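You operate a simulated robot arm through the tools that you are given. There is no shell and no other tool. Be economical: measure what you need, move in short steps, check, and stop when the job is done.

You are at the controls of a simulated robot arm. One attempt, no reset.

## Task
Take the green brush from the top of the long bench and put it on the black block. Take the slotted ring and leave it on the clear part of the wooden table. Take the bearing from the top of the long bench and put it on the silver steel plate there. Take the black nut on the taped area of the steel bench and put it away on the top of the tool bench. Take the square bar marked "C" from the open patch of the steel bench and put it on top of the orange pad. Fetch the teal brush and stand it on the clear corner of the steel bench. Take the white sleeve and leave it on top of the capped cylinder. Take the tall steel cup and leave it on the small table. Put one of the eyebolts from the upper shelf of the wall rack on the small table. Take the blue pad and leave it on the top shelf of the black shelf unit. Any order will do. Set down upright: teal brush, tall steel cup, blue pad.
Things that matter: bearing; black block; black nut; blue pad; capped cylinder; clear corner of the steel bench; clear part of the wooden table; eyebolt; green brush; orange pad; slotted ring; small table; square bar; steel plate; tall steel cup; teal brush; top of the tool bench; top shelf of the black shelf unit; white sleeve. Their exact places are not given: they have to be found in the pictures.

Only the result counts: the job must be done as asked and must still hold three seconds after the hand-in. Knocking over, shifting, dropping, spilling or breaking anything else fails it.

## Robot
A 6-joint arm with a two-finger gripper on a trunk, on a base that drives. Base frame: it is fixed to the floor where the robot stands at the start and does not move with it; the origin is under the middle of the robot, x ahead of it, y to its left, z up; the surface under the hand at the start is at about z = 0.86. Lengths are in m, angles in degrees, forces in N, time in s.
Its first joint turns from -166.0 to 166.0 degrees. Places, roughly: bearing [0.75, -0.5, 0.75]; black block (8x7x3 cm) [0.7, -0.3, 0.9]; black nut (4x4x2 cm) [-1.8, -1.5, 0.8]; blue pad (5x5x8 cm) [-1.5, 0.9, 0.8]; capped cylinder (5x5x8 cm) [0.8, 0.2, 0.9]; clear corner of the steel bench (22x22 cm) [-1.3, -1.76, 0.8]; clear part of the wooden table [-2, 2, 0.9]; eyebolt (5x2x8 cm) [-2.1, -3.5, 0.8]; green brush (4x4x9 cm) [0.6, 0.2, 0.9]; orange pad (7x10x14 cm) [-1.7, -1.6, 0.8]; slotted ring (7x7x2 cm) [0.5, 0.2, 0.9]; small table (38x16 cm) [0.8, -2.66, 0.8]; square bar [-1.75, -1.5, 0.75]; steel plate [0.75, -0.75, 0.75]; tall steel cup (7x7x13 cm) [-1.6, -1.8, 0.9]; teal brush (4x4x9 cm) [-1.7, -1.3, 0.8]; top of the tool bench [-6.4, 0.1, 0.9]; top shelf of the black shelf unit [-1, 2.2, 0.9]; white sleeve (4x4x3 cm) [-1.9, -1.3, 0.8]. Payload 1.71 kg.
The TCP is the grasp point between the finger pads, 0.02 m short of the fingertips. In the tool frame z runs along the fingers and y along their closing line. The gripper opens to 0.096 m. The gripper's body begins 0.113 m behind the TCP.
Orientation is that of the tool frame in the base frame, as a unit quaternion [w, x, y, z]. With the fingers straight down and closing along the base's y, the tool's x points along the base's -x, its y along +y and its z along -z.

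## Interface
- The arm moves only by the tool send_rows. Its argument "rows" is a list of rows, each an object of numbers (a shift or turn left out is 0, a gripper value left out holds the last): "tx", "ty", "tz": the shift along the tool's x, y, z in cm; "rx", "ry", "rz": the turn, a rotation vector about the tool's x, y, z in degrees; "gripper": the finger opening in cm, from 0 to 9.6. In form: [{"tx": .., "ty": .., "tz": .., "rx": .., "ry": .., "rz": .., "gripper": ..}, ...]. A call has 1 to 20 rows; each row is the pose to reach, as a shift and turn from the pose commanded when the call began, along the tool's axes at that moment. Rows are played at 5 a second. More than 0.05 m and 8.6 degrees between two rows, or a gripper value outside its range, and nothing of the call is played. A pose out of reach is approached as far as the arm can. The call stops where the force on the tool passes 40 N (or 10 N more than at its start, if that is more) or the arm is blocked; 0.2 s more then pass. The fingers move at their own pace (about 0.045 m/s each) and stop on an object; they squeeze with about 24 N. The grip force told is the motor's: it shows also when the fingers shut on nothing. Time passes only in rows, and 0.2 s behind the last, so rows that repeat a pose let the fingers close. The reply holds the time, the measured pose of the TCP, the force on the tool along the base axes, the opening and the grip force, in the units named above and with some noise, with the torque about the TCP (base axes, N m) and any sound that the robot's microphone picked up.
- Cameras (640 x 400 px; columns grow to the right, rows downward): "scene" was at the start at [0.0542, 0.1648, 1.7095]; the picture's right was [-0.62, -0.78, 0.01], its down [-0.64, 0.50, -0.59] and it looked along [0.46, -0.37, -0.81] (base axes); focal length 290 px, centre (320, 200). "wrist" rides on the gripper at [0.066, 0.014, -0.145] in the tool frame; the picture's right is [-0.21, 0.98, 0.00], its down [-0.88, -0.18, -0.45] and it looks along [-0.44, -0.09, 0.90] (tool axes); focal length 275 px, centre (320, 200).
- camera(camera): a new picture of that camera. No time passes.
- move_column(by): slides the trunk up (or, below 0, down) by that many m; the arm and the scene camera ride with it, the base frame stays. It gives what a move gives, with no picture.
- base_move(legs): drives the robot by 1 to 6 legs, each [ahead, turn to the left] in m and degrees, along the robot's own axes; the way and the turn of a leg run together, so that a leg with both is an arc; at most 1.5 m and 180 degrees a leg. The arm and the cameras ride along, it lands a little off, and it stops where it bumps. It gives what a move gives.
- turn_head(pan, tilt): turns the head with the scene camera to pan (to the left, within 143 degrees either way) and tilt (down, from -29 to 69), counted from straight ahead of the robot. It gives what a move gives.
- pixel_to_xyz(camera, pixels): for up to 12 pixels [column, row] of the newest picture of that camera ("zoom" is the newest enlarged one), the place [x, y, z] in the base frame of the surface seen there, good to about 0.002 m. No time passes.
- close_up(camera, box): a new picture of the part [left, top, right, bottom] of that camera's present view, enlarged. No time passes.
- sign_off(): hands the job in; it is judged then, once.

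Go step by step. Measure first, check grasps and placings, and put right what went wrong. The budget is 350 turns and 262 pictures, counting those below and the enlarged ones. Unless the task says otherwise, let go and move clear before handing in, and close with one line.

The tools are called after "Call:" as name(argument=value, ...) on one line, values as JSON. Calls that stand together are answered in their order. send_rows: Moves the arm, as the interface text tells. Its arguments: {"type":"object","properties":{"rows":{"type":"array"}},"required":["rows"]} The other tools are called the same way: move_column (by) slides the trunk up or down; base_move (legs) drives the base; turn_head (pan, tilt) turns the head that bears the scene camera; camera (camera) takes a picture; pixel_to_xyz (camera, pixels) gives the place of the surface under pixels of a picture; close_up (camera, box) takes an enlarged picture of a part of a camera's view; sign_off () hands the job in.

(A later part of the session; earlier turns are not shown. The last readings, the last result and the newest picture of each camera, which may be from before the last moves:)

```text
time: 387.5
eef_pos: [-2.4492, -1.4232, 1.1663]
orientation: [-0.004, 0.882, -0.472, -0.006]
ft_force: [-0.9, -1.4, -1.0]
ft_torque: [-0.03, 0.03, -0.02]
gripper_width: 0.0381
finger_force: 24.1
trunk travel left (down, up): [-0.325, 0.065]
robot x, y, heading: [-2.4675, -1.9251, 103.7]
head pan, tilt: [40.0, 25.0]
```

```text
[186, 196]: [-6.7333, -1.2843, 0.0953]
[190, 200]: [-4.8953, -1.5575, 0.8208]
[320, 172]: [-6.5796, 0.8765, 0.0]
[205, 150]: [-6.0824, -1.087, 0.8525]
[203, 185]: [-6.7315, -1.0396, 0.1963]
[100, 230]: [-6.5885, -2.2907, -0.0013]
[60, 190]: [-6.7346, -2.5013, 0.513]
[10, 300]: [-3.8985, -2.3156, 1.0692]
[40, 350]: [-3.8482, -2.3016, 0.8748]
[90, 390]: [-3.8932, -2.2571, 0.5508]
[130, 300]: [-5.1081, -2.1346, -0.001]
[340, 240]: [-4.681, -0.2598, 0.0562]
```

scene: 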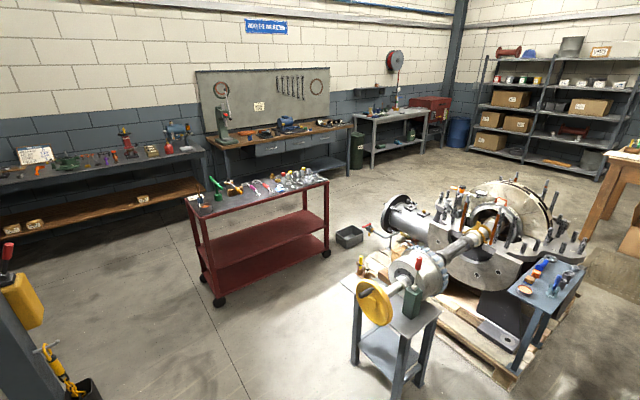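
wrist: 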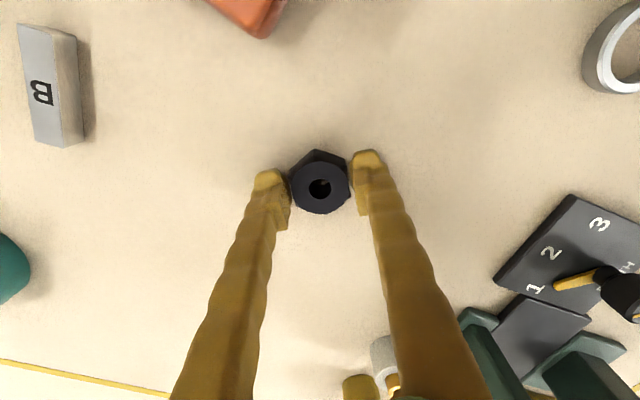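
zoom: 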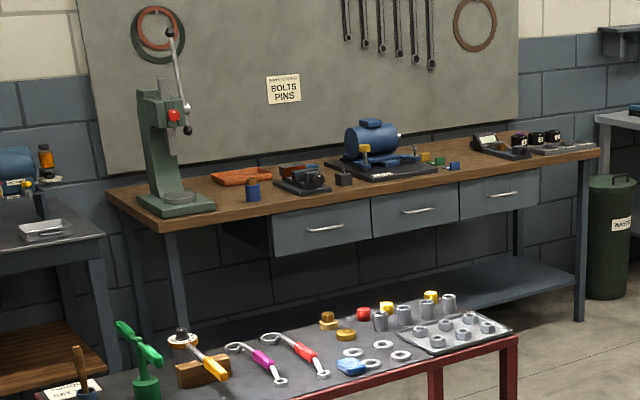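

A post with gear stands at (-3.9,-2.3) and the cart's corner at (-4.6,-1.6). I thread west between them: first to (-3.6,-1.75).

Call:
base_move(legs=[[0, 67.5], [1.145, 0], [0, 21.3]])

Call:
turn_head(pan=0, tilt=30)

Call:
camera(camera="scene")

```text
time: 390.4
eef_pos: [-2.6973, -1.5301, 1.1831]
orientation: [-0.012, 0.98, -0.2, -0.021]
ft_force: [0.1, 0.4, -3.0]
ft_torque: [0.05, 0.04, -0.05]
gripper_width: 0.0383
finger_force: 23.8
trunk travel left (down, up): [-0.325, 0.065]
robot x, y, heading: [-2.4674, -1.9285, 135.6]
head pan, tilt: [40.0, 25.0]
stopped in leg 1: the robot was blocked; the commanded pose is now the measured one
```

```text
time: 391.5
eef_pos: [-2.6951, -1.5292, 1.185]
orientation: [-0.013, 0.98, -0.2, -0.022]
ft_force: [0.5, -0.2, -1.7]
ft_torque: [0.03, -0.03, -0.02]
gripper_width: 0.0381
finger_force: 24.0
trunk travel left (down, up): [-0.325, 0.065]
robot x, y, heading: [-2.4658, -1.9275, 135.7]
head pan, tilt: [0.0, 30.0]
```

```text
138 pictures are left
```

scene: 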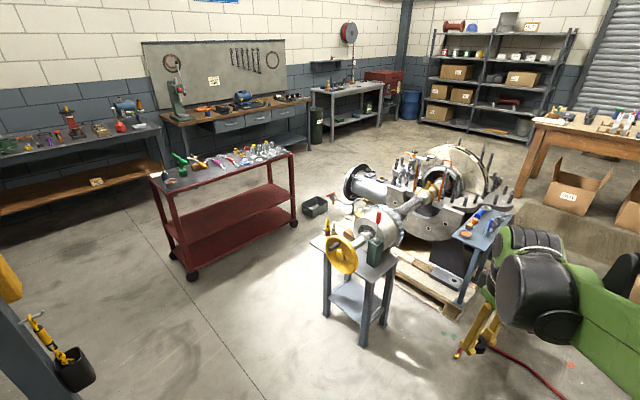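

Rear corner bumped the valve stand while turning. Drive forward away from it first, then check the stand.

Call:
base_move(legs=[[0.2, 0]])

Call:
turn_head(pan=-135, tilt=40)

Call:
camera(camera="scene")

```text
time: 393.4
eef_pos: [-2.8494, -1.3818, 1.1802]
orientation: [-0.011, 0.98, -0.198, -0.019]
ft_force: [0.9, -0.7, -1.4]
ft_torque: [0.09, 0.05, -0.01]
gripper_width: 0.0381
finger_force: 23.7
trunk travel left (down, up): [-0.325, 0.065]
robot x, y, heading: [-2.6143, -1.7894, 135.9]
head pan, tilt: [0.0, 30.0]
```

```text
time: 395.6
eef_pos: [-2.8391, -1.3937, 1.1851]
orientation: [-0.015, 0.98, -0.198, -0.024]
ft_force: [-0.5, -0.2, -1.9]
ft_torque: [-0.02, 0.0, 0.0]
gripper_width: 0.0384
finger_force: 24.1
trunk travel left (down, up): [-0.325, 0.065]
robot x, y, heading: [-2.6127, -1.7873, 135.5]
head pan, tilt: [-135.0, 40.0]
```

```text
137 pictures are left
```

scene: 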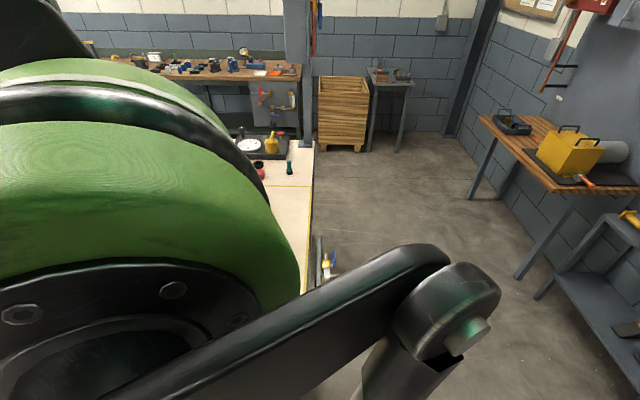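

Call:
close_up(camera="scene", box=[295, 170, 375, 300])

Call:
pixel_to_xyz(camera="scene", pixels=[[318, 240], [318, 260], [318, 280], [327, 262], [312, 200], [289, 167]])

```text
3.08 times, centred on (335, 235) of scene
```

zoom: 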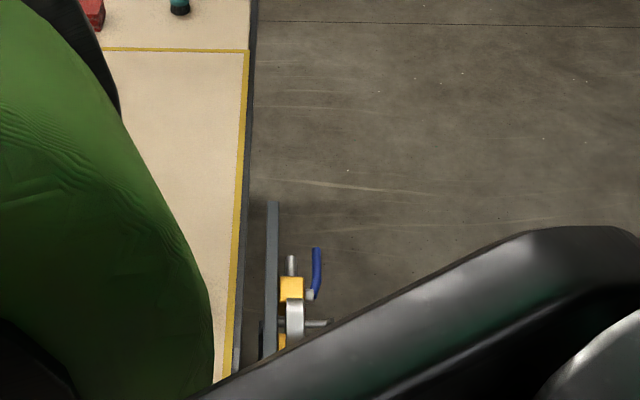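

```text
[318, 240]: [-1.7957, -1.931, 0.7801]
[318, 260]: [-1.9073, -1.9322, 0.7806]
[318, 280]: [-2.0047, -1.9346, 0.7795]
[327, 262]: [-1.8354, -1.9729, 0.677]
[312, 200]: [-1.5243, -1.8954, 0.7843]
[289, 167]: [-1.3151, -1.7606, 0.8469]
```

The valve stand's panel is still parallel at y=-1.933, unmoved. Continue west.

Call:
base_move(legs=[[0, 42.3], [0.99, 0], [0, 14.7]])

Call:
turn_head(pan=0, tilt=35)

Call:
camera(camera="scene")

```text
time: 406.8
eef_pos: [-4.0623, -1.7328, 1.1842]
orientation: [-0.002, 0.955, 0.296, -0.028]
ft_force: [0.0, -0.4, -1.0]
ft_torque: [0.02, 0.01, -0.01]
gripper_width: 0.0382
finger_force: 23.7
trunk travel left (down, up): [-0.325, 0.065]
robot x, y, heading: [-3.6062, -1.7581, -166.8]
head pan, tilt: [-135.0, 40.0]
```

```text
time: 408.9
eef_pos: [-4.0382, -1.7278, 1.1926]
orientation: [-0.002, 0.955, 0.295, -0.038]
ft_force: [-0.2, -1.3, -1.9]
ft_torque: [0.04, 0.03, 0.02]
gripper_width: 0.0385
finger_force: 23.6
trunk travel left (down, up): [-0.325, 0.065]
robot x, y, heading: [-3.6079, -1.7601, -166.9]
head pan, tilt: [0.0, 35.0]
```

```text
135 pictures are left
```

scene: 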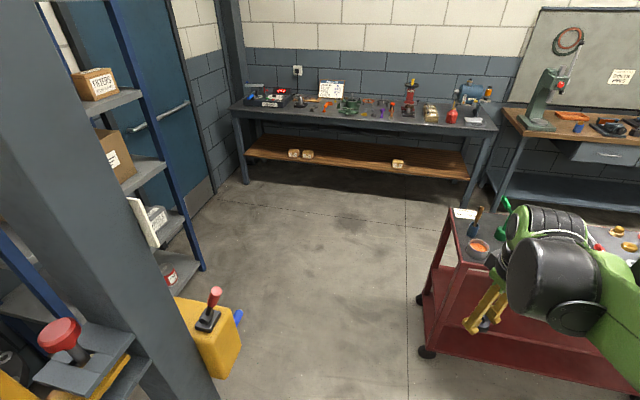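

Call:
pixel_to_xyz(camera="scene", pixels=[[242, 345], [238, 315], [210, 290], [425, 350], [418, 300], [455, 215], [490, 130], [468, 165], [240, 120], [515, 130]])

```text
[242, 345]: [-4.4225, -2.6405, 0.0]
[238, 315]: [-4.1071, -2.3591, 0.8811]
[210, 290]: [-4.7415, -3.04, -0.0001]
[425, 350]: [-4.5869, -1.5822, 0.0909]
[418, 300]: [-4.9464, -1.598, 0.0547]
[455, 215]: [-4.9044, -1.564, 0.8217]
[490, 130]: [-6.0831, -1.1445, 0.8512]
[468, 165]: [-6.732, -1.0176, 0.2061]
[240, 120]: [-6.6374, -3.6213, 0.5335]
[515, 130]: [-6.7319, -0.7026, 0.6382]
```

Gap is fine (cart corner 0.15 m clear). Drive through, turn north behind the cart, and go up along the tool bench.

Call:
base_move(legs=[[1.4, 0], [0.5, 0], [0, -103], [1.4, 0], [0.4, 0]])

Call:
turn_head(pan=80, tilt=40)

Call:
camera(camera="scene")

```text
time: 440.6
eef_pos: [-5.3708, 0.0086, 1.1909]
orientation: [-0.028, 0.831, -0.555, -0.021]
ft_force: [0.4, 0.1, -2.5]
ft_torque: [-0.04, 0.03, 0.01]
gripper_width: 0.0383
finger_force: 24.1
trunk travel left (down, up): [-0.325, 0.065]
robot x, y, heading: [-5.489, -0.4113, 90.9]
head pan, tilt: [0.0, 35.0]
```

```text
time: 442.1
eef_pos: [-5.3698, -0.0149, 1.1998]
orientation: [-0.036, 0.831, -0.555, -0.027]
ft_force: [0.3, 0.4, -1.8]
ft_torque: [-0.06, -0.03, 0.02]
gripper_width: 0.0381
finger_force: 23.5
trunk travel left (down, up): [-0.325, 0.065]
robot x, y, heading: [-5.4789, -0.4167, 91.1]
head pan, tilt: [80.0, 40.0]
```

```text
134 pictures are left
```

scene: 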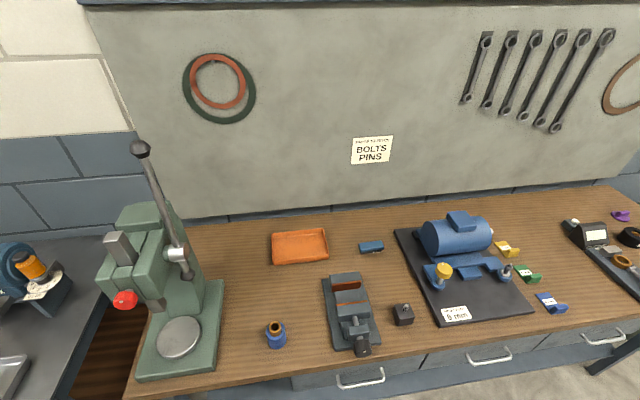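

Clear spots on the tool bench top are around (245,300) between press and vice. Measure.

Call:
pixel_to_xyz(camera="scene", pixels=[[248, 290], [300, 310], [270, 300], [225, 290], [275, 335], [325, 300], [300, 262], [300, 345], [380, 280], [410, 220]])

```text
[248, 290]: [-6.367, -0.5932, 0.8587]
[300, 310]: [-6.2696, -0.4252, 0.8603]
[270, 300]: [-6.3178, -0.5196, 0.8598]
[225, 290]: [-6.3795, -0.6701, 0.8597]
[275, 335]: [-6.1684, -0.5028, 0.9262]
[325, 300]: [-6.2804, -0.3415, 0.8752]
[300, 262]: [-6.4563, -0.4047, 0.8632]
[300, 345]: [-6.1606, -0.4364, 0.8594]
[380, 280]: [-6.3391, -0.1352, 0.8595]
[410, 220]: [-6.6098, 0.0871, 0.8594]
```

Target (-6.31,-0.49). Swing first to the front-left waypoint, correcting the tilt.

Call:
send_rows(rows=[{"tx": -1.5, "ty": 4.4, "ry": 1.5}, {"tx": -3, "ty": 8.8, "ry": 3, "rx": -0.8}, {"tx": -4.5, "ty": 13.3, "ry": 4.9, "rx": -1.7}, {"tx": -6, "ty": 17.7, "ry": 4.9, "rx": -1.7}, {"tx": -7.5, "ty": 22.1, "ry": 4.9, "rx": -1.7}, {"tx": -9, "ty": 26.5, "ry": 4.9, "rx": -1.7}, {"tx": -10.5, "ty": 31, "ry": 4.9, "rx": -1.7}, {"tx": -12, "ty": 35.4, "ry": 4.9, "rx": -1.7}, {"tx": -13.5, "ty": 39.8, "ry": 4.9, "rx": -1.7}, {"tx": -15, "ty": 44.2, "ry": 4.9, "rx": -1.7}, {"tx": -16.5, "ty": 48.7, "ry": 4.9, "rx": -1.7}, {"tx": -18, "ty": 53, "ry": 4.9, "rx": -1.7}])

```text
time: 444.8
eef_pos: [-5.9296, -0.0433, 1.1922]
orientation: [0.003, 0.831, -0.556, 0.002]
ft_force: [-0.2, 0.9, -1.7]
ft_torque: [-0.05, -0.01, -0.01]
gripper_width: 0.0382
finger_force: 23.8
trunk travel left (down, up): [-0.325, 0.065]
robot x, y, heading: [-5.4886, -0.4145, 91.2]
head pan, tilt: [80.0, 40.0]
```

Call:
send_rows(rows=[{"tx": 2.06, "ty": 4.02}, {"tx": 4.12, "ty": 8.04}, {"tx": 6.18, "ty": 12.06}, {"tx": 8.24, "ty": 16.08}, {"tx": 10.3, "ty": 20.1}, {"tx": 12.36, "ty": 24.12}, {"tx": 14.42, "ty": 28.14}, {"tx": 16.48, "ty": 32.16}, {"tx": 18.54, "ty": 36.18}, {"tx": 20.6, "ty": 40.2}, {"tx": 22.66, "ty": 44.22}, {"tx": 24.7, "ty": 48.2}, {"tx": 26.8, "ty": 52.2}])

Call:
camera(camera="wrist")

Call:
camera(camera="scene")

```text
time: 447.1
eef_pos: [-6.1581, -0.2986, 1.2248]
orientation: [-0.005, 0.778, -0.628, -0.001]
ft_force: [-0.1, -0.1, -0.9]
ft_torque: [0.0, 0.05, 0.0]
gripper_width: 0.0385
finger_force: 24.5
trunk travel left (down, up): [-0.325, 0.065]
robot x, y, heading: [-5.4898, -0.4136, 91.3]
head pan, tilt: [80.0, 40.0]
stopped in row 11: the arm was blocked; the commanded pose is now the measured one
```

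```text
133 pictures are left
```

wrist: 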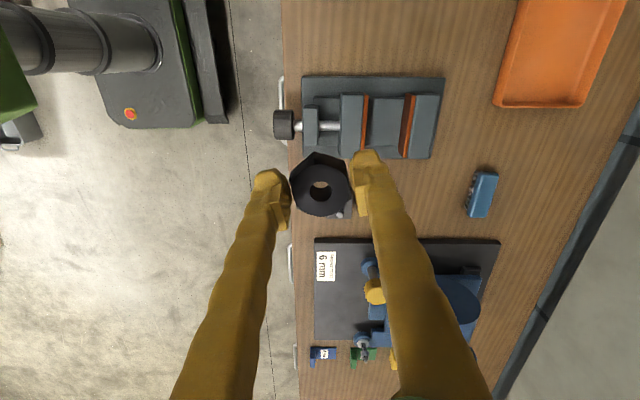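

```text
132 pictures are left
```

scene: 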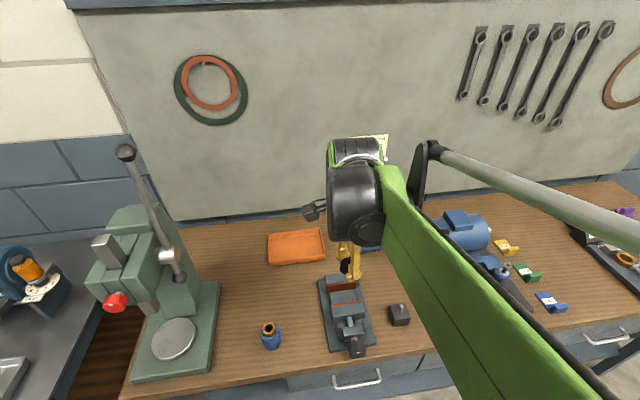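

The wrist hit its turning limit since the arm swung while the tool kept its bearing. Nothing was touched; I turn the tool counter-clockwise 60° in place.

Call:
send_rows(rows=[{"rz": -7.5}, {"rz": -15}, {"rz": -22.5}, {"rz": -30}, {"rz": -37.5}, {"rz": -45}, {"rz": -52.5}, {"rz": -60}])

```text
time: 448.9
eef_pos: [-6.155, -0.3016, 1.2263]
orientation: [-0.004, 0.988, -0.153, 0.001]
ft_force: [-0.9, -0.8, -1.4]
ft_torque: [0.02, -0.02, 0.02]
gripper_width: 0.0381
finger_force: 24.0
trunk travel left (down, up): [-0.325, 0.065]
robot x, y, heading: [-5.4813, -0.4088, 91.2]
head pan, tilt: [80.0, 40.0]
```

Call:
send_rows(rows=[{"tx": -1.8, "ty": 4.5}, {"tx": -3.6, "ty": 9}, {"tx": -5.4, "ty": 13.5}, {"tx": -7.2, "ty": 18}, {"tx": -9, "ty": 22.8}, {"tx": -9, "ty": 22.8, "tz": 5}, {"tx": -9, "ty": 22.8, "tz": 10}, {"tx": -9, "ty": 22.8, "tz": 15}])

Call:
camera(camera="wrist")

Call:
camera(camera="scene")

```text
refused: row 5 steps farther than a row can; nothing moved
```

```text
131 pictures are left
```

wrist: 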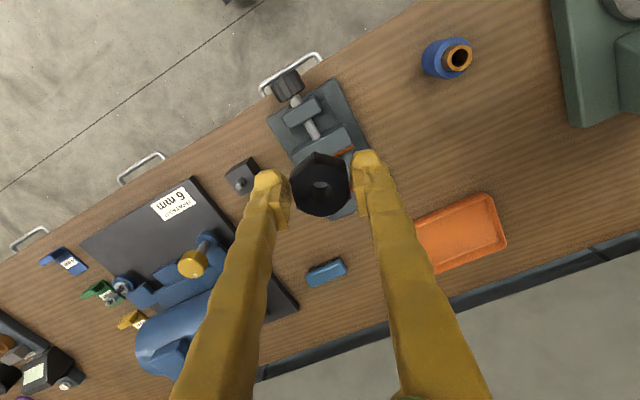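

```text
130 pictures are left
```

scene: 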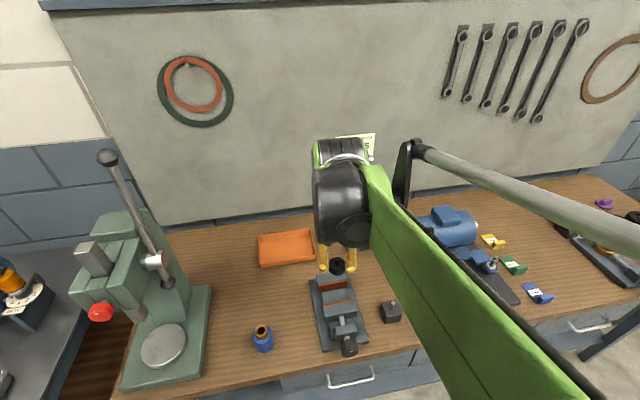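

Call:
pixel_to_xyz(camera="wrist", pixels=[[430, 135], [470, 130], [400, 120], [420, 215], [495, 195], [580, 120], [445, 75]])

Call:
send_rows(rows=[{"tx": -1.8, "ty": 4.5}, {"tx": -3.6, "ty": 9}, {"tx": -5.4, "ty": 13.5}, {"tx": -7.2, "ty": 18}, {"tx": -8.5, "ty": 22.5}, {"tx": -8.5, "ty": 22.5, "tz": 5}, {"tx": -8.5, "ty": 22.5, "tz": 10}, {"tx": -8.5, "ty": 22.5, "tz": 15}])

Call:
camera(camera="wrist")

```text
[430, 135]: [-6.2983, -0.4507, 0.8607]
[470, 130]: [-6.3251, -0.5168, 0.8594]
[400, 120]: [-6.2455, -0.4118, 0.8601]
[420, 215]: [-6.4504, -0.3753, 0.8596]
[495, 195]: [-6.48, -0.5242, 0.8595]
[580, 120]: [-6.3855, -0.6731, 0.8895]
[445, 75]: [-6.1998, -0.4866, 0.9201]
```

```text
time: 449.7
eef_pos: [-6.1633, -0.2966, 1.2521]
orientation: [-0.011, 0.97, -0.244, 0.001]
ft_force: [1.4, -0.8, -1.4]
ft_torque: [-0.09, 0.03, -0.02]
gripper_width: 0.0382
finger_force: 24.1
trunk travel left (down, up): [-0.325, 0.065]
robot x, y, heading: [-5.4878, -0.4132, 91.1]
head pan, tilt: [80.0, 40.0]
stopped in row 4: the arm was blocked; the commanded pose is now the measured one
```

```text
129 pictures are left
```

wrist: 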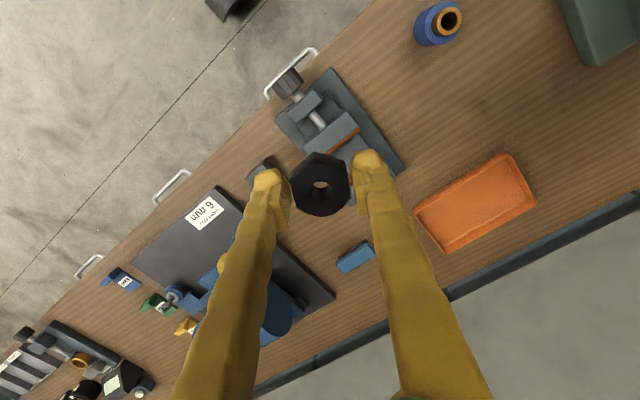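

The arm is blocked near 80° to the robot's left (likely elbow against the head). So I bring the arm back to the front and turn the base left instead.

Call:
send_rows(rows=[{"tx": 1.1, "ty": -4.2}, {"tx": 2.2, "ty": -8.4}, {"tx": 3.3, "ty": -12.6}, {"tx": 4.4, "ty": -16.8}, {"tx": 5.5, "ty": -21}, {"tx": 6.6, "ty": -25.2}, {"tx": 7.7, "ty": -29.4}, {"tx": 8.6, "ty": -33.6}, {"tx": 12, "ty": -37}, {"tx": 15.4, "ty": -40.4}, {"tx": 18.8, "ty": -43.8}, {"tx": 22.2, "ty": -47.2}, {"tx": 25.6, "ty": -50.6}, {"tx": 29, "ty": -54}, {"tx": 32.4, "ty": -57.4}, {"tx": 35.8, "ty": -60.8}, {"tx": 39.2, "ty": -64.2}, {"tx": 42.6, "ty": -67.5}])

Call:
base_move(legs=[[0, 85]])

Call:
camera(camera="wrist")

```text
time: 453.5
eef_pos: [-5.4801, 0.0968, 1.2668]
orientation: [-0.011, 0.974, -0.228, 0.001]
ft_force: [-0.3, 0.1, -0.4]
ft_torque: [-0.02, -0.01, -0.03]
gripper_width: 0.0382
finger_force: 23.9
trunk travel left (down, up): [-0.325, 0.065]
robot x, y, heading: [-5.4886, -0.4138, 91.1]
head pan, tilt: [80.0, 40.0]
```

```text
time: 459.5
eef_pos: [-5.9942, -0.3591, 1.2679]
orientation: [-0.009, 0.874, 0.487, -0.006]
ft_force: [0.0, -1.1, -2.0]
ft_torque: [0.03, -0.02, 0.01]
gripper_width: 0.0386
finger_force: 23.0
trunk travel left (down, up): [-0.325, 0.065]
robot x, y, heading: [-5.4847, -0.4083, 175.7]
head pan, tilt: [80.0, 40.0]
```

```text
128 pictures are left
```

wrist: 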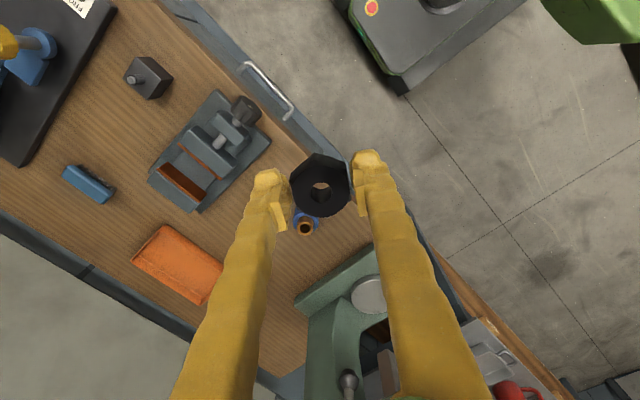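

Now rotate the tool back 60° clockwise in place so it points straight ahead.

Call:
send_rows(rows=[{"rz": 7.5}, {"rz": 15}, {"rz": 22.5}, {"rz": 30}, {"rz": 37.5}, {"rz": 45}, {"rz": 52.5}, {"rz": 58}])

Call:
camera(camera="wrist")

```text
time: 461.3
eef_pos: [-5.9707, -0.361, 1.2759]
orientation: [-0.006, 1.0, 0.001, -0.02]
ft_force: [1.1, 0.6, -2.9]
ft_torque: [0.03, 0.06, -0.02]
gripper_width: 0.0384
finger_force: 23.8
trunk travel left (down, up): [-0.325, 0.065]
robot x, y, heading: [-5.4874, -0.4121, 175.6]
head pan, tilt: [80.0, 40.0]
```

```text
127 pictures are left
```

wrist: 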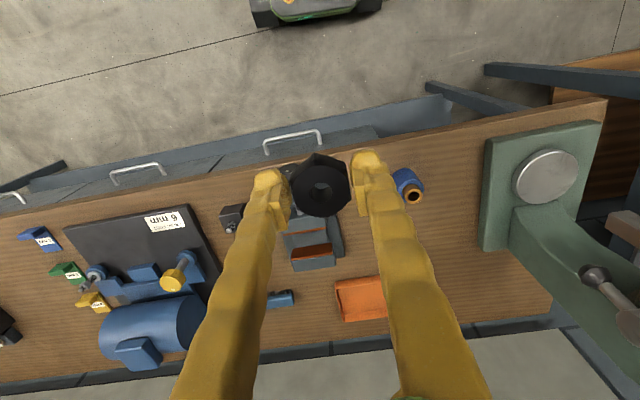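

Move over the free patch (-6.31,-0.51) and descend partway.

Call:
send_rows(rows=[{"tx": -4.5, "ty": 2, "ry": 1.2}, {"tx": -9, "ty": 4, "ry": 2.3, "rx": -0.7}, {"tx": -13.5, "ty": 6, "ry": 2.3, "rx": -0.7}, {"tx": -18, "ty": 8, "ry": 2.3, "rx": -0.7}, {"tx": -22.5, "ty": 10, "ry": 2.3, "rx": -0.7}, {"tx": -27, "ty": 12, "ry": 2.3, "rx": -0.7}, {"tx": -31, "ty": 14, "ry": 2.3, "rx": -0.7}, {"tx": -33.9, "ty": 14.9, "ry": 2.3, "rx": -0.7}, {"tx": -33.9, "ty": 14.9, "tz": 5, "ry": 2.3, "rx": -0.7}, {"tx": -33.7, "ty": 14.9, "tz": 10, "ry": 2.3, "rx": -0.7}, {"tx": -33.5, "ty": 14.9, "tz": 15, "ry": 2.3, "rx": -0.7}, {"tx": -33.3, "ty": 14.9, "tz": 20, "ry": 2.3, "rx": -0.7}])

Call:
camera(camera="wrist")

```text
time: 463.9
eef_pos: [-6.3187, -0.5071, 1.0834]
orientation: [0.001, 1.0, 0.001, 0.002]
ft_force: [-0.4, 0.1, -3.1]
ft_torque: [0.02, -0.03, 0.01]
gripper_width: 0.0382
finger_force: 24.0
trunk travel left (down, up): [-0.325, 0.065]
robot x, y, heading: [-5.4866, -0.4129, 175.7]
head pan, tilt: [80.0, 40.0]
```

```text
126 pictures are left
```

wrist: 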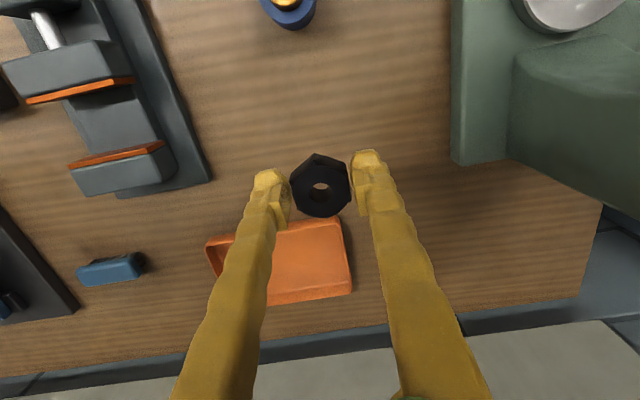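

The landing spot (320,123) is free wood. Lower.

Call:
send_rows(rows=[{"tz": 4.5}, {"tz": 9}, {"tz": 13}, {"tz": 16.5}, {"tz": 18.3}, {"tz": 19}])

Call:
send_rows(rows=[{"tz": 0.2}, {"tz": 0.4}, {"tz": 0.6}, {"tz": 0.8}, {"tz": 0.9}])

```text
time: 465.3
eef_pos: [-6.3152, -0.5088, 0.8949]
orientation: [0.001, 1.0, 0.001, 0.003]
ft_force: [-0.8, 0.0, -2.1]
ft_torque: [-0.02, -0.01, 0.01]
gripper_width: 0.0382
finger_force: 23.8
trunk travel left (down, up): [-0.325, 0.065]
robot x, y, heading: [-5.4852, -0.4113, 175.4]
head pan, tilt: [80.0, 40.0]
```

```text
time: 466.5
eef_pos: [-6.3147, -0.5089, 0.8868]
orientation: [0.001, 1.0, 0.002, 0.003]
ft_force: [-1.2, 1.2, 3.4]
ft_torque: [0.07, 0.08, -0.03]
gripper_width: 0.0385
finger_force: 23.9
trunk travel left (down, up): [-0.325, 0.065]
robot x, y, heading: [-5.4834, -0.4156, 175.5]
head pan, tilt: [80.0, 40.0]
```

Contact. Open and rise.

Call:
send_rows(rows=[{"gripper": 4.5}, {"gripper": 6}, {"gripper": 6}, {"tz": -4}, {"tz": -8.5}, {"tz": -13}, {"tz": -17.5}, {"tz": -22}, {"tz": -26}])

Call:
camera(camera="wrist")

```text
time: 468.5
eef_pos: [-6.316, -0.5093, 1.147]
orientation: [0.0, 1.0, 0.002, 0.003]
ft_force: [-0.6, 0.3, 0.0]
ft_torque: [-0.01, 0.02, -0.01]
gripper_width: 0.0602
finger_force: 0.0
trunk travel left (down, up): [-0.325, 0.065]
robot x, y, heading: [-5.4885, -0.4161, 175.4]
head pan, tilt: [80.0, 40.0]
```

```text
125 pictures are left
```

wrist: 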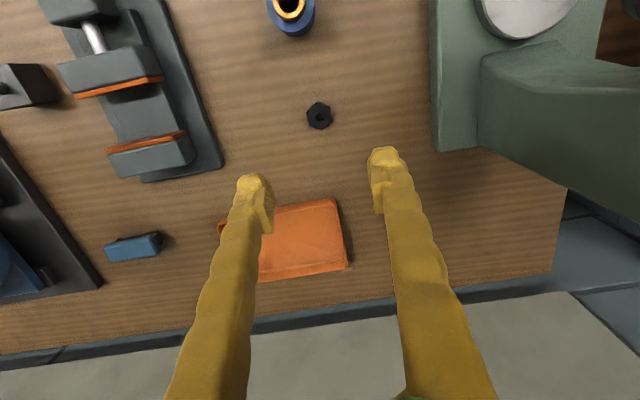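

The nut lies on the tool bench top at (320,115). Last: the white sleeve. I'll retract and drive back by the same route, stopping at about (-3.6,-1.75).

Call:
send_rows(rows=[{"tx": 4.5}, {"tx": 9}, {"tx": 13.5}, {"tx": 18}, {"tx": 22.5}, {"tx": 27}, {"tx": 30}])

Call:
base_move(legs=[[0, 94.6], [1.3, 0], [0.43, 0], [0, 102.5]])

```text
time: 470.1
eef_pos: [-6.0127, -0.508, 1.1464]
orientation: [0.001, 1.0, 0.002, 0.002]
ft_force: [0.6, 0.4, 1.3]
ft_torque: [-0.01, 0.0, 0.02]
gripper_width: 0.0601
finger_force: 0.2
trunk travel left (down, up): [-0.325, 0.065]
robot x, y, heading: [-5.4837, -0.4102, 175.7]
head pan, tilt: [80.0, 40.0]
```

```text
time: 494.8
eef_pos: [-5.0185, -1.8672, 1.1462]
orientation: [-0.003, -0.158, 0.987, 0.0]
ft_force: [0.0, 0.3, -0.5]
ft_torque: [0.0, -0.01, -0.04]
gripper_width: 0.0597
finger_force: 0.2
trunk travel left (down, up): [-0.325, 0.065]
robot x, y, heading: [-5.4901, -2.1283, 13.6]
head pan, tilt: [80.0, 40.0]
```

Call:
base_move(legs=[[0, -3.8], [1.4, 0], [0.52, 0], [0, 14], [0.93, 0]])

Call:
turn_head(pan=10, tilt=45)

Call:
camera(camera="scene")

```text
time: 516.0
eef_pos: [-2.3491, -1.0329, 1.1522]
orientation: [0.005, -0.27, 0.963, 0.002]
ft_force: [-1.0, 0.5, 0.2]
ft_torque: [-0.02, 0.01, -0.01]
gripper_width: 0.0602
finger_force: 0.0
trunk travel left (down, up): [-0.325, 0.065]
robot x, y, heading: [-2.7343, -1.3877, 26.8]
head pan, tilt: [80.0, 40.0]
```

```text
time: 517.4
eef_pos: [-2.3655, -1.0419, 1.1611]
orientation: [0.012, -0.271, 0.963, 0.004]
ft_force: [-0.9, 0.0, 0.8]
ft_torque: [0.03, -0.06, 0.04]
gripper_width: 0.0601
finger_force: 0.1
trunk travel left (down, up): [-0.325, 0.065]
robot x, y, heading: [-2.7303, -1.3852, 26.9]
head pan, tilt: [10.0, 45.0]
```

```text
124 pictures are left
```

scene: 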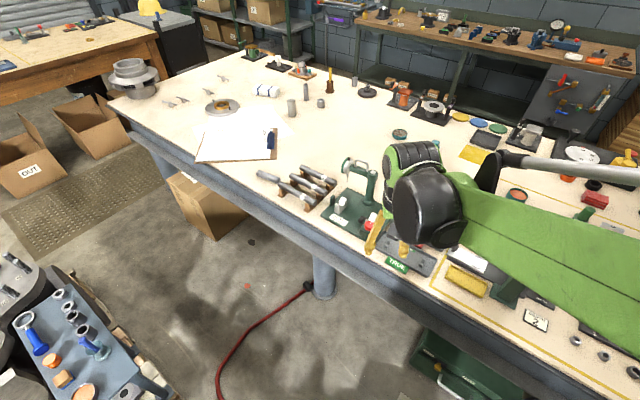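

Call:
pixel_to_xyz(camera="scene", pixels=[[305, 290], [270, 315], [240, 340], [222, 370], [218, 395], [415, 350], [440, 385], [322, 285]])

```text
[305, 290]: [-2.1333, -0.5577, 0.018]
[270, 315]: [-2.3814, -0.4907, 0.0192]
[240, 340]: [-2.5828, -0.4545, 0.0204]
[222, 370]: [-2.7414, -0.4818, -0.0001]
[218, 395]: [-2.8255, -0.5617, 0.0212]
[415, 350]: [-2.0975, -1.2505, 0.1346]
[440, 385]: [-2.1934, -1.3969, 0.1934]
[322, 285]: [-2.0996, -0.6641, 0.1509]
```

Hose clear by 0.15 m for a stop at (-2.58,-1.0). Drive there.

Call:
base_move(legs=[[0, 41], [0.4, 0]])

Call:
camera(camera="wrist")

```text
time: 523.5
eef_pos: [-2.5243, -0.5133, 1.1599]
orientation: [0.01, -0.589, 0.808, 0.007]
ft_force: [-1.1, -0.1, -0.3]
ft_torque: [-0.03, 0.01, 0.0]
gripper_width: 0.0602
finger_force: 0.1
trunk travel left (down, up): [-0.325, 0.065]
robot x, y, heading: [-2.5827, -1.0168, 67.3]
head pan, tilt: [10.0, 45.0]
```

```text
123 pictures are left
```

wrist: 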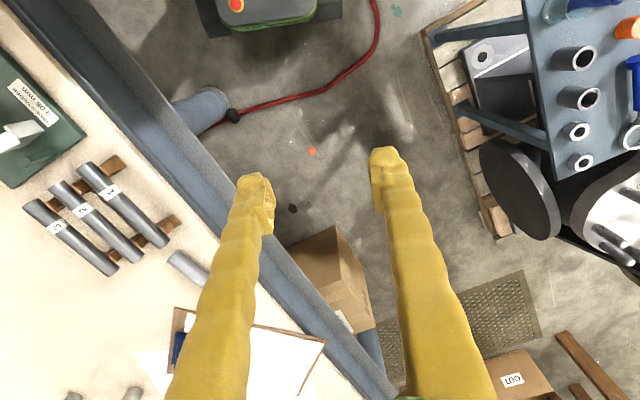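

Now swing the arm to the right over the bench while turning the tool 160° clockwise, so its camera side faces north, away from the lever ball.

Call:
send_rows(rows=[{"tx": 0.2, "ty": -4.58, "rz": 8}, {"tx": 0.4, "ty": -9.15, "rz": 16}, {"tx": 0.6, "ty": -13.7, "rz": 24}, {"tx": 0.8, "ty": -18.3, "rz": 32}, {"tx": 1.0, "ty": -22.9, "rz": 40}, {"tx": 1.2, "ty": -27.4, "rz": 48}, {"tx": 1.4, "ty": -32, "rz": 56}, {"tx": 1.6, "ty": -36.6, "rz": 64}, {"tx": 4.6, "ty": -40.3, "rz": 72}, {"tx": 7.6, "ty": -43.9, "rz": 80}, {"tx": 10.6, "ty": -47.6, "rz": 88}, {"tx": 13.6, "ty": -51.3, "rz": 96}, {"tx": 16.7, "ty": -54.9, "rz": 104}, {"tx": 19.7, "ty": -58.6, "rz": 112}, {"tx": 22.7, "ty": -62.3, "rz": 120}, {"tx": 27, "ty": -64.7, "rz": 128}, {"tx": 31.3, "ty": -67.1, "rz": 136}, {"tx": 35.6, "ty": -69.5, "rz": 144}, {"tx": 39.9, "ty": -71.9, "rz": 152}, {"tx": 44.2, "ty": -74.3, "rz": 160}])

Call:
camera(camera="wrist")

```text
time: 527.7
eef_pos: [-1.9598, -1.1793, 1.1516]
orientation: [-0.009, 0.695, 0.719, 0.018]
ft_force: [0.3, 0.1, 1.0]
ft_torque: [0.01, -0.02, -0.02]
gripper_width: 0.06
finger_force: 0.1
trunk travel left (down, up): [-0.325, 0.065]
robot x, y, heading: [-2.5815, -1.017, 67.3]
head pan, tilt: [10.0, 45.0]
```

```text
122 pictures are left
```

wrist: 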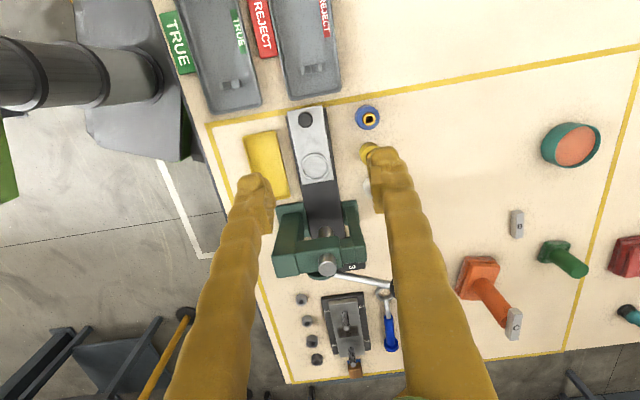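

Tool now faces south. Shift to be above the sleeves and look.

Call:
send_rows(rows=[{"tx": -2, "ty": 3}, {"tx": -4, "ty": 6, "ry": -2}, {"tx": -6, "ty": 9, "ry": -4}])

Call:
camera(camera="wrist")

```text
time: 528.5
eef_pos: [-1.8655, -1.2353, 1.149]
orientation: [0.017, 0.694, 0.719, -0.006]
ft_force: [0.8, 0.2, 0.8]
ft_torque: [0.01, -0.01, -0.02]
gripper_width: 0.06
finger_force: 0.2
trunk travel left (down, up): [-0.325, 0.065]
robot x, y, heading: [-2.5827, -1.0162, 67.5]
head pan, tilt: [10.0, 45.0]
```

```text
121 pictures are left
```

wrist: 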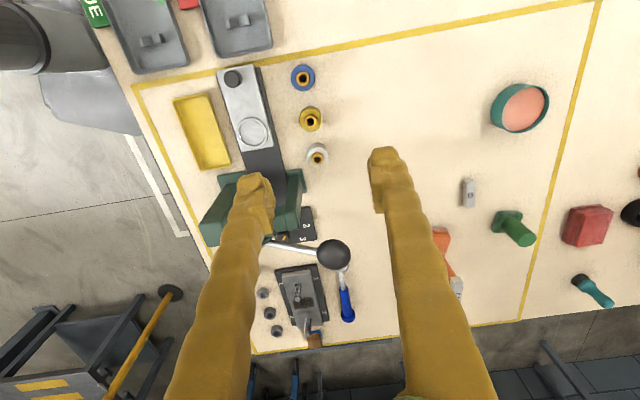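

White sleeve at (317,153), ball at (333,254). Measure both and the press bits.

Call:
close_up(camera="wrist", box=[260, 120, 380, 280])

Call:
pixel_to_xyz(camera="wrist", pixels=[[317, 157], [309, 153], [326, 153], [317, 146], [317, 162], [333, 254], [320, 250], [345, 250], [333, 242], [287, 150], [300, 185], [290, 200]])

```text
2.50 times, centred on (320, 200) of wrist
```

zoom: 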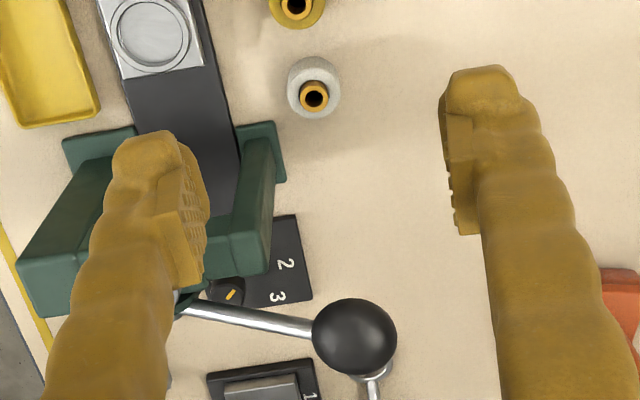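

```text
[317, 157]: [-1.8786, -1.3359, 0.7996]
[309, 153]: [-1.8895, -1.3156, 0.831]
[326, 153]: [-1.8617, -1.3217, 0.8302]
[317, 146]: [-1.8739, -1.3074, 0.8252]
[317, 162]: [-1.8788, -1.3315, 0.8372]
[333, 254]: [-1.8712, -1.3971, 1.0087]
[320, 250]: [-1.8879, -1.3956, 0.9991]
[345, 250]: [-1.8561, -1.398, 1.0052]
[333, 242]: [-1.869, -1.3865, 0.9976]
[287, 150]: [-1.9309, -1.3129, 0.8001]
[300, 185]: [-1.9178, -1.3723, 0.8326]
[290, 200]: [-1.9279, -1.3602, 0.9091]
```

Sleeve centre about (-1.876,-1.327); ball spans y<-1.385 at z 0.955–1.015; press post at x<-1.925. I'll lean the hand 15° north and turn it ~18°, move above the sleeve at opening 5.2, and lower to 0.95 to check.

Call:
send_rows(rows=[{"tx": -1, "ry": -4, "rz": 6, "gripper": 5.2}, {"tx": -3, "ry": -8, "rz": 12, "ty": -0.5}, {"tx": -5, "ry": -12, "rz": 17, "ty": -1}, {"tx": -7, "ry": -13, "rz": 18, "ty": -1.4}, {"tx": -8.2, "ry": -13, "rz": 18, "ty": -1.7, "tz": 2}, {"tx": -8.2, "ry": -13, "rz": 18, "ty": -1.7, "tz": 6.5}, {"tx": -8.2, "ry": -13, "rz": 18, "ty": -1.7, "tz": 11}, {"tx": -8.2, "ry": -13, "rz": 18, "ty": -1.7, "tz": 15.5}, {"tx": -8.2, "ry": -13, "rz": 18, "ty": -1.7, "tz": 20}])

Call:
camera(camera="wrist")

Call:
turn_head(pan=-75, tilt=45)

Call:
camera(camera="scene")

```text
time: 530.5
eef_pos: [-1.8809, -1.3247, 0.9523]
orientation: [0.099, 0.793, 0.596, -0.082]
ft_force: [0.1, -1.5, 0.2]
ft_torque: [-0.01, -0.02, 0.01]
gripper_width: 0.052
finger_force: 0.2
trunk travel left (down, up): [-0.325, 0.065]
robot x, y, heading: [-2.5828, -1.0157, 67.5]
head pan, tilt: [10.0, 45.0]
```

```text
119 pictures are left
```

wrist: 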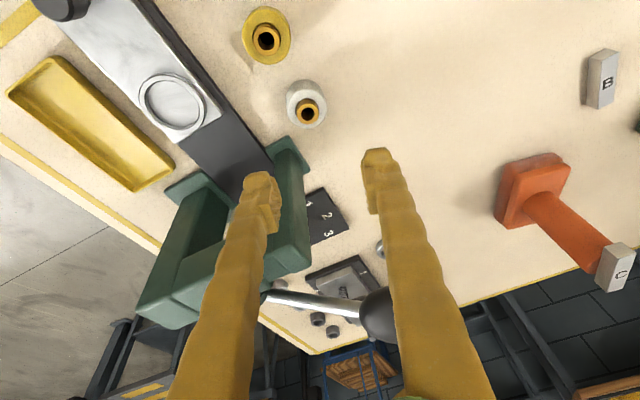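

```text
time: 532.1
eef_pos: [-1.881, -1.3248, 0.9524]
orientation: [0.099, 0.793, 0.595, -0.082]
ft_force: [-0.8, -0.7, 0.2]
ft_torque: [-0.02, 0.01, 0.01]
gripper_width: 0.052
finger_force: 0.0
trunk travel left (down, up): [-0.325, 0.065]
robot x, y, heading: [-2.5834, -1.0156, 67.5]
head pan, tilt: [-75.0, 45.0]
```

```text
118 pictures are left
```

scene: 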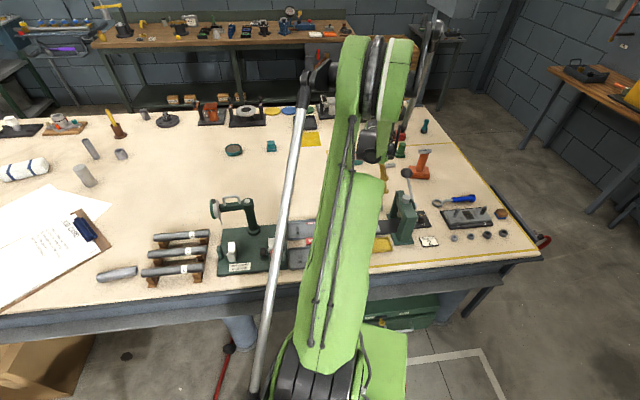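

Call:
close_up(camera="wrist", box=[270, 70, 350, 140])

Call:
pixel_to_xyz(camera="wrist", pixels=[[287, 104], [326, 104], [306, 85], [306, 126], [308, 111], [380, 310], [365, 300], [305, 165], [308, 240], [285, 140]])

```text
5.71 times, centred on (310, 105) of wrist
```

zoom: 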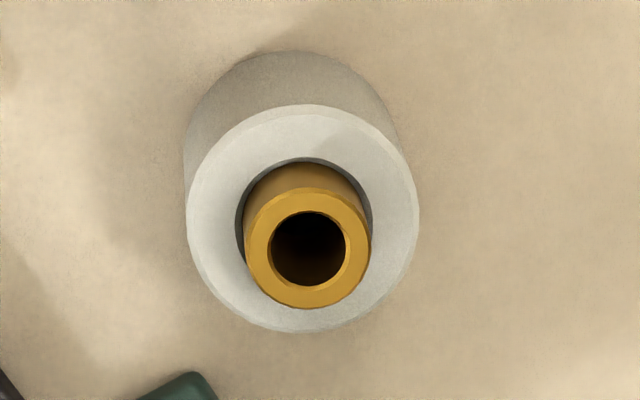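

```text
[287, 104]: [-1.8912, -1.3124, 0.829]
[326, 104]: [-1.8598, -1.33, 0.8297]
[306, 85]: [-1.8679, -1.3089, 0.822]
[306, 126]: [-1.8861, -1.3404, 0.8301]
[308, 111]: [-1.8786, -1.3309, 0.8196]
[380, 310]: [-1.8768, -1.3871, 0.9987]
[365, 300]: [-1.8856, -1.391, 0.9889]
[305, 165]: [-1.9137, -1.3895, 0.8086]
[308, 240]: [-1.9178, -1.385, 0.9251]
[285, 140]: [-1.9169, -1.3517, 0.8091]
```

Sleeve centre (-1.877,-1.324), top 0.83. Clearances hold; descend vertically 7 cm first.

Call:
send_rows(rows=[{"tx": 0.8, "ty": 0.2, "tz": 2.9}, {"tx": 1.4, "ty": 0, "tz": 5}, {"tx": 1.95, "ty": -0.1, "tz": 6.8}])

Call:
camera(camera="wrist")

```text
time: 532.9
eef_pos: [-1.8774, -1.3255, 0.8815]
orientation: [0.098, 0.793, 0.595, -0.082]
ft_force: [0.5, 0.3, -0.1]
ft_torque: [0.0, 0.01, 0.02]
gripper_width: 0.0519
finger_force: 0.1
trunk travel left (down, up): [-0.325, 0.065]
robot x, y, heading: [-2.5802, -1.0126, 67.4]
head pan, tilt: [-75.0, 45.0]
```

```text
116 pictures are left
```

wrist: 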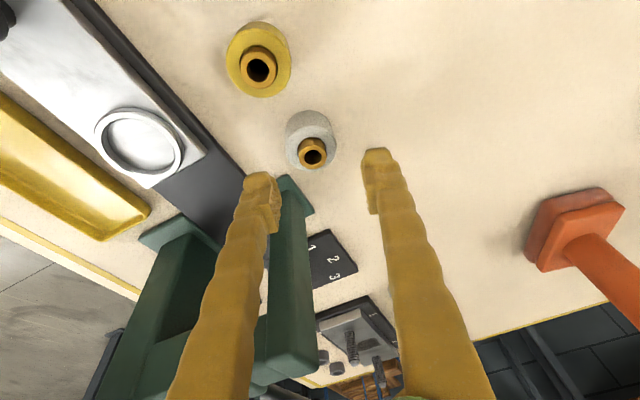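

On line with the sleeve. Lower the last 4.2 cm and close.

Call:
send_rows(rows=[{"tx": 0.5, "ty": -0.12, "tz": 2}, {"tx": 0.8, "ty": -0.2, "tz": 3.2}, {"tx": 1.05, "ty": -0.25, "tz": 4.1}, {"tx": 1.05, "ty": -0.25, "tz": 4.1, "gripper": 3.5}, {"tx": 1.05, "ty": -0.25, "tz": 4.1, "gripper": 2.5}, {"tx": 1.05, "ty": -0.25, "tz": 4.1}, {"tx": 1.05, "ty": -0.25, "tz": 4.1}])

Call:
camera(camera="wrist")

```text
time: 534.5
eef_pos: [-1.8753, -1.3254, 0.8377]
orientation: [0.099, 0.793, 0.595, -0.083]
ft_force: [0.1, 0.2, -0.1]
ft_torque: [0.0, -0.02, -0.01]
gripper_width: 0.0368
finger_force: 23.8
trunk travel left (down, up): [-0.325, 0.065]
robot x, y, heading: [-2.5839, -1.0127, 67.5]
head pan, tilt: [-75.0, 45.0]
```

```text
115 pictures are left
```

wrist: 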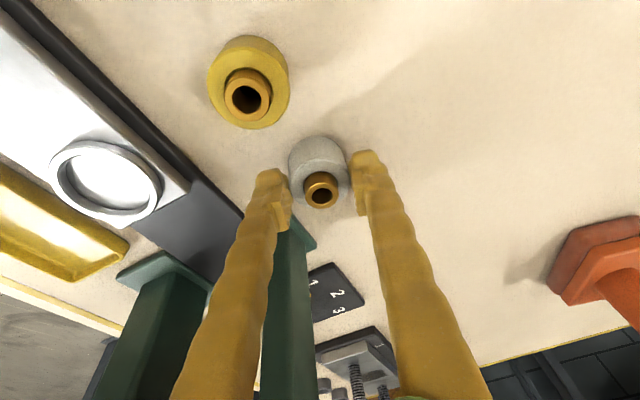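

Sleeve held (3.7 cm). Lift straight up 30 cm.

Call:
send_rows(rows=[{"tx": -0.5, "ty": 0.1, "tz": -2}, {"tx": -1.5, "ty": 0.35, "tz": -6}, {"tx": -2.6, "ty": 0.6, "tz": -10}, {"tx": -3.7, "ty": 0.85, "tz": -14.4}, {"tx": -4.8, "ty": 1.1, "tz": -18.8}, {"tx": -5.9, "ty": 1.4, "tz": -23}, {"tx": -7, "ty": 1.7, "tz": -27.3}, {"tx": -7.7, "ty": 1.8, "tz": -30}])

Call:
camera(camera="wrist")

```text
time: 536.3
eef_pos: [-1.8787, -1.325, 1.1491]
orientation: [0.099, 0.793, 0.596, -0.081]
ft_force: [-0.5, 0.8, -1.6]
ft_torque: [-0.01, 0.01, -0.01]
gripper_width: 0.0367
finger_force: 23.7
trunk travel left (down, up): [-0.325, 0.065]
robot x, y, heading: [-2.5823, -1.0102, 67.4]
head pan, tilt: [-75.0, 45.0]
```

```text
114 pictures are left
```

wrist: 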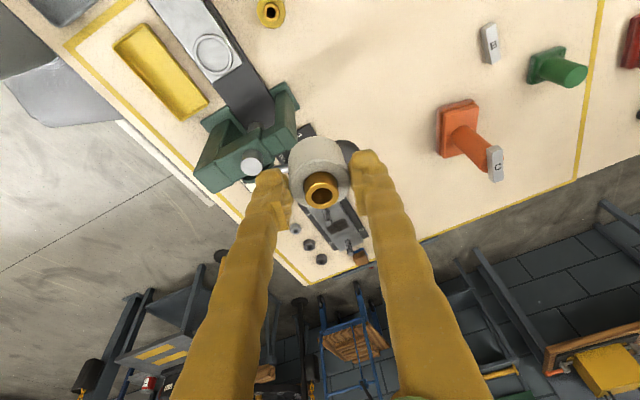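

Straighten the hand while moving north-west off the press.

Call:
send_rows(rows=[{"tx": 2.8, "ty": -2.9, "tz": -0.9, "ry": 4}, {"tx": 5.6, "ty": -5.8, "tz": -1.8, "ry": 8}, {"tx": 8.4, "ty": -8.7, "tz": -2.7, "ry": 12}, {"tx": 11.2, "ty": -11.7, "tz": -3.6, "ry": 14.7}])

```text
time: 537.3
eef_pos: [-1.959, -1.1774, 1.1499]
orientation: [0.021, 0.797, 0.603, 0.021]
ft_force: [0.6, -0.1, -2.4]
ft_torque: [-0.04, 0.02, 0.01]
gripper_width: 0.0367
finger_force: 24.5
trunk travel left (down, up): [-0.325, 0.065]
robot x, y, heading: [-2.5831, -1.0123, 67.4]
head pan, tilt: [-75.0, 45.0]
```

Swing back to the robot's front, turning the tool counter-clockwise with it.

Call:
send_rows(rows=[{"tx": 3.9, "ty": -1.8, "rz": -8.2}, {"tx": 7.9, "ty": -3.6, "rz": -16.4}, {"tx": 11.8, "ty": -5.4, "rz": -24.6}, {"tx": 15.8, "ty": -7.3, "rz": -32.8}, {"tx": 19.7, "ty": -9.1, "rz": -41}, {"tx": 23.7, "ty": -10.9, "rz": -49.2}, {"tx": 26.8, "ty": -14.5, "rz": -57.4}, {"tx": 30, "ty": -18, "rz": -65.6}, {"tx": 33.1, "ty": -21.6, "rz": -73.8}, {"tx": 36.3, "ty": -25.1, "rz": -82}, {"tx": 39.4, "ty": -28.7, "rz": -90.2}, {"tx": 42.6, "ty": -32.2, "rz": -98.4}, {"tx": 45.7, "ty": -35.8, "rz": -106.6}, {"tx": 46.2, "ty": -39.9, "rz": -114.8}, {"tx": 46.7, "ty": -44.1, "rz": -123}, {"tx": 47.1, "ty": -48.2, "rz": -131.2}, {"tx": 47.6, "ty": -52.4, "rz": -139.4}, {"tx": 48.1, "ty": -56.5, "rz": -147.6}, {"tx": 48.5, "ty": -60.7, "rz": -155.8}, {"tx": 49, "ty": -64.8, "rz": -164}])

Call:
camera(camera="wrist")

```text
time: 541.5
eef_pos: [-2.4487, -0.5298, 1.1131]
orientation: [0.023, -0.488, 0.873, -0.019]
ft_force: [1.1, -0.4, -1.9]
ft_torque: [0.03, 0.0, 0.02]
gripper_width: 0.0365
finger_force: 24.6
trunk travel left (down, up): [-0.325, 0.065]
robot x, y, heading: [-2.5862, -1.0132, 67.5]
head pan, tilt: [-75.0, 45.0]
```

```text
113 pictures are left
```

wrist: 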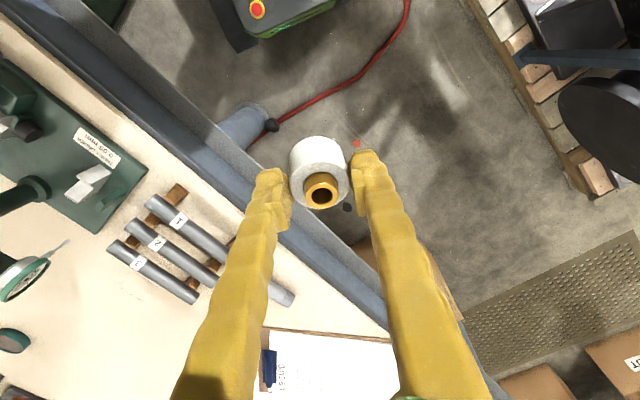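

Sleeve held well. Back out and drive around the south side toward the long bench.

Call:
base_move(legs=[[-0.45, 0], [0, -145], [1.2, 0]])

```text
time: 562.0
eef_pos: [-2.239, -3.0467, 1.1111]
orientation: [-0.011, 0.668, 0.744, -0.027]
ft_force: [0.1, -0.8, -2.0]
ft_torque: [-0.01, 0.06, 0.05]
gripper_width: 0.0364
finger_force: 24.7
trunk travel left (down, up): [-0.325, 0.065]
robot x, y, heading: [-2.4332, -2.5831, -74.6]
head pan, tilt: [-75.0, 45.0]
```

Call:
base_move(legs=[[0, 75], [1.4, 0], [0.73, 0], [0, 90], [1.4, 0], [1.15, 0]])

```text
time: 603.7
eef_pos: [-0.4462, 0.564, 1.1191]
orientation: [0.031, -0.654, 0.755, -0.007]
ft_force: [-0.3, 0.5, -2.2]
ft_torque: [-0.04, -0.01, -0.02]
gripper_width: 0.0362
finger_force: 24.2
trunk travel left (down, up): [-0.325, 0.065]
robot x, y, heading: [-0.3777, 0.0808, 91.1]
head pan, tilt: [-75.0, 45.0]
```

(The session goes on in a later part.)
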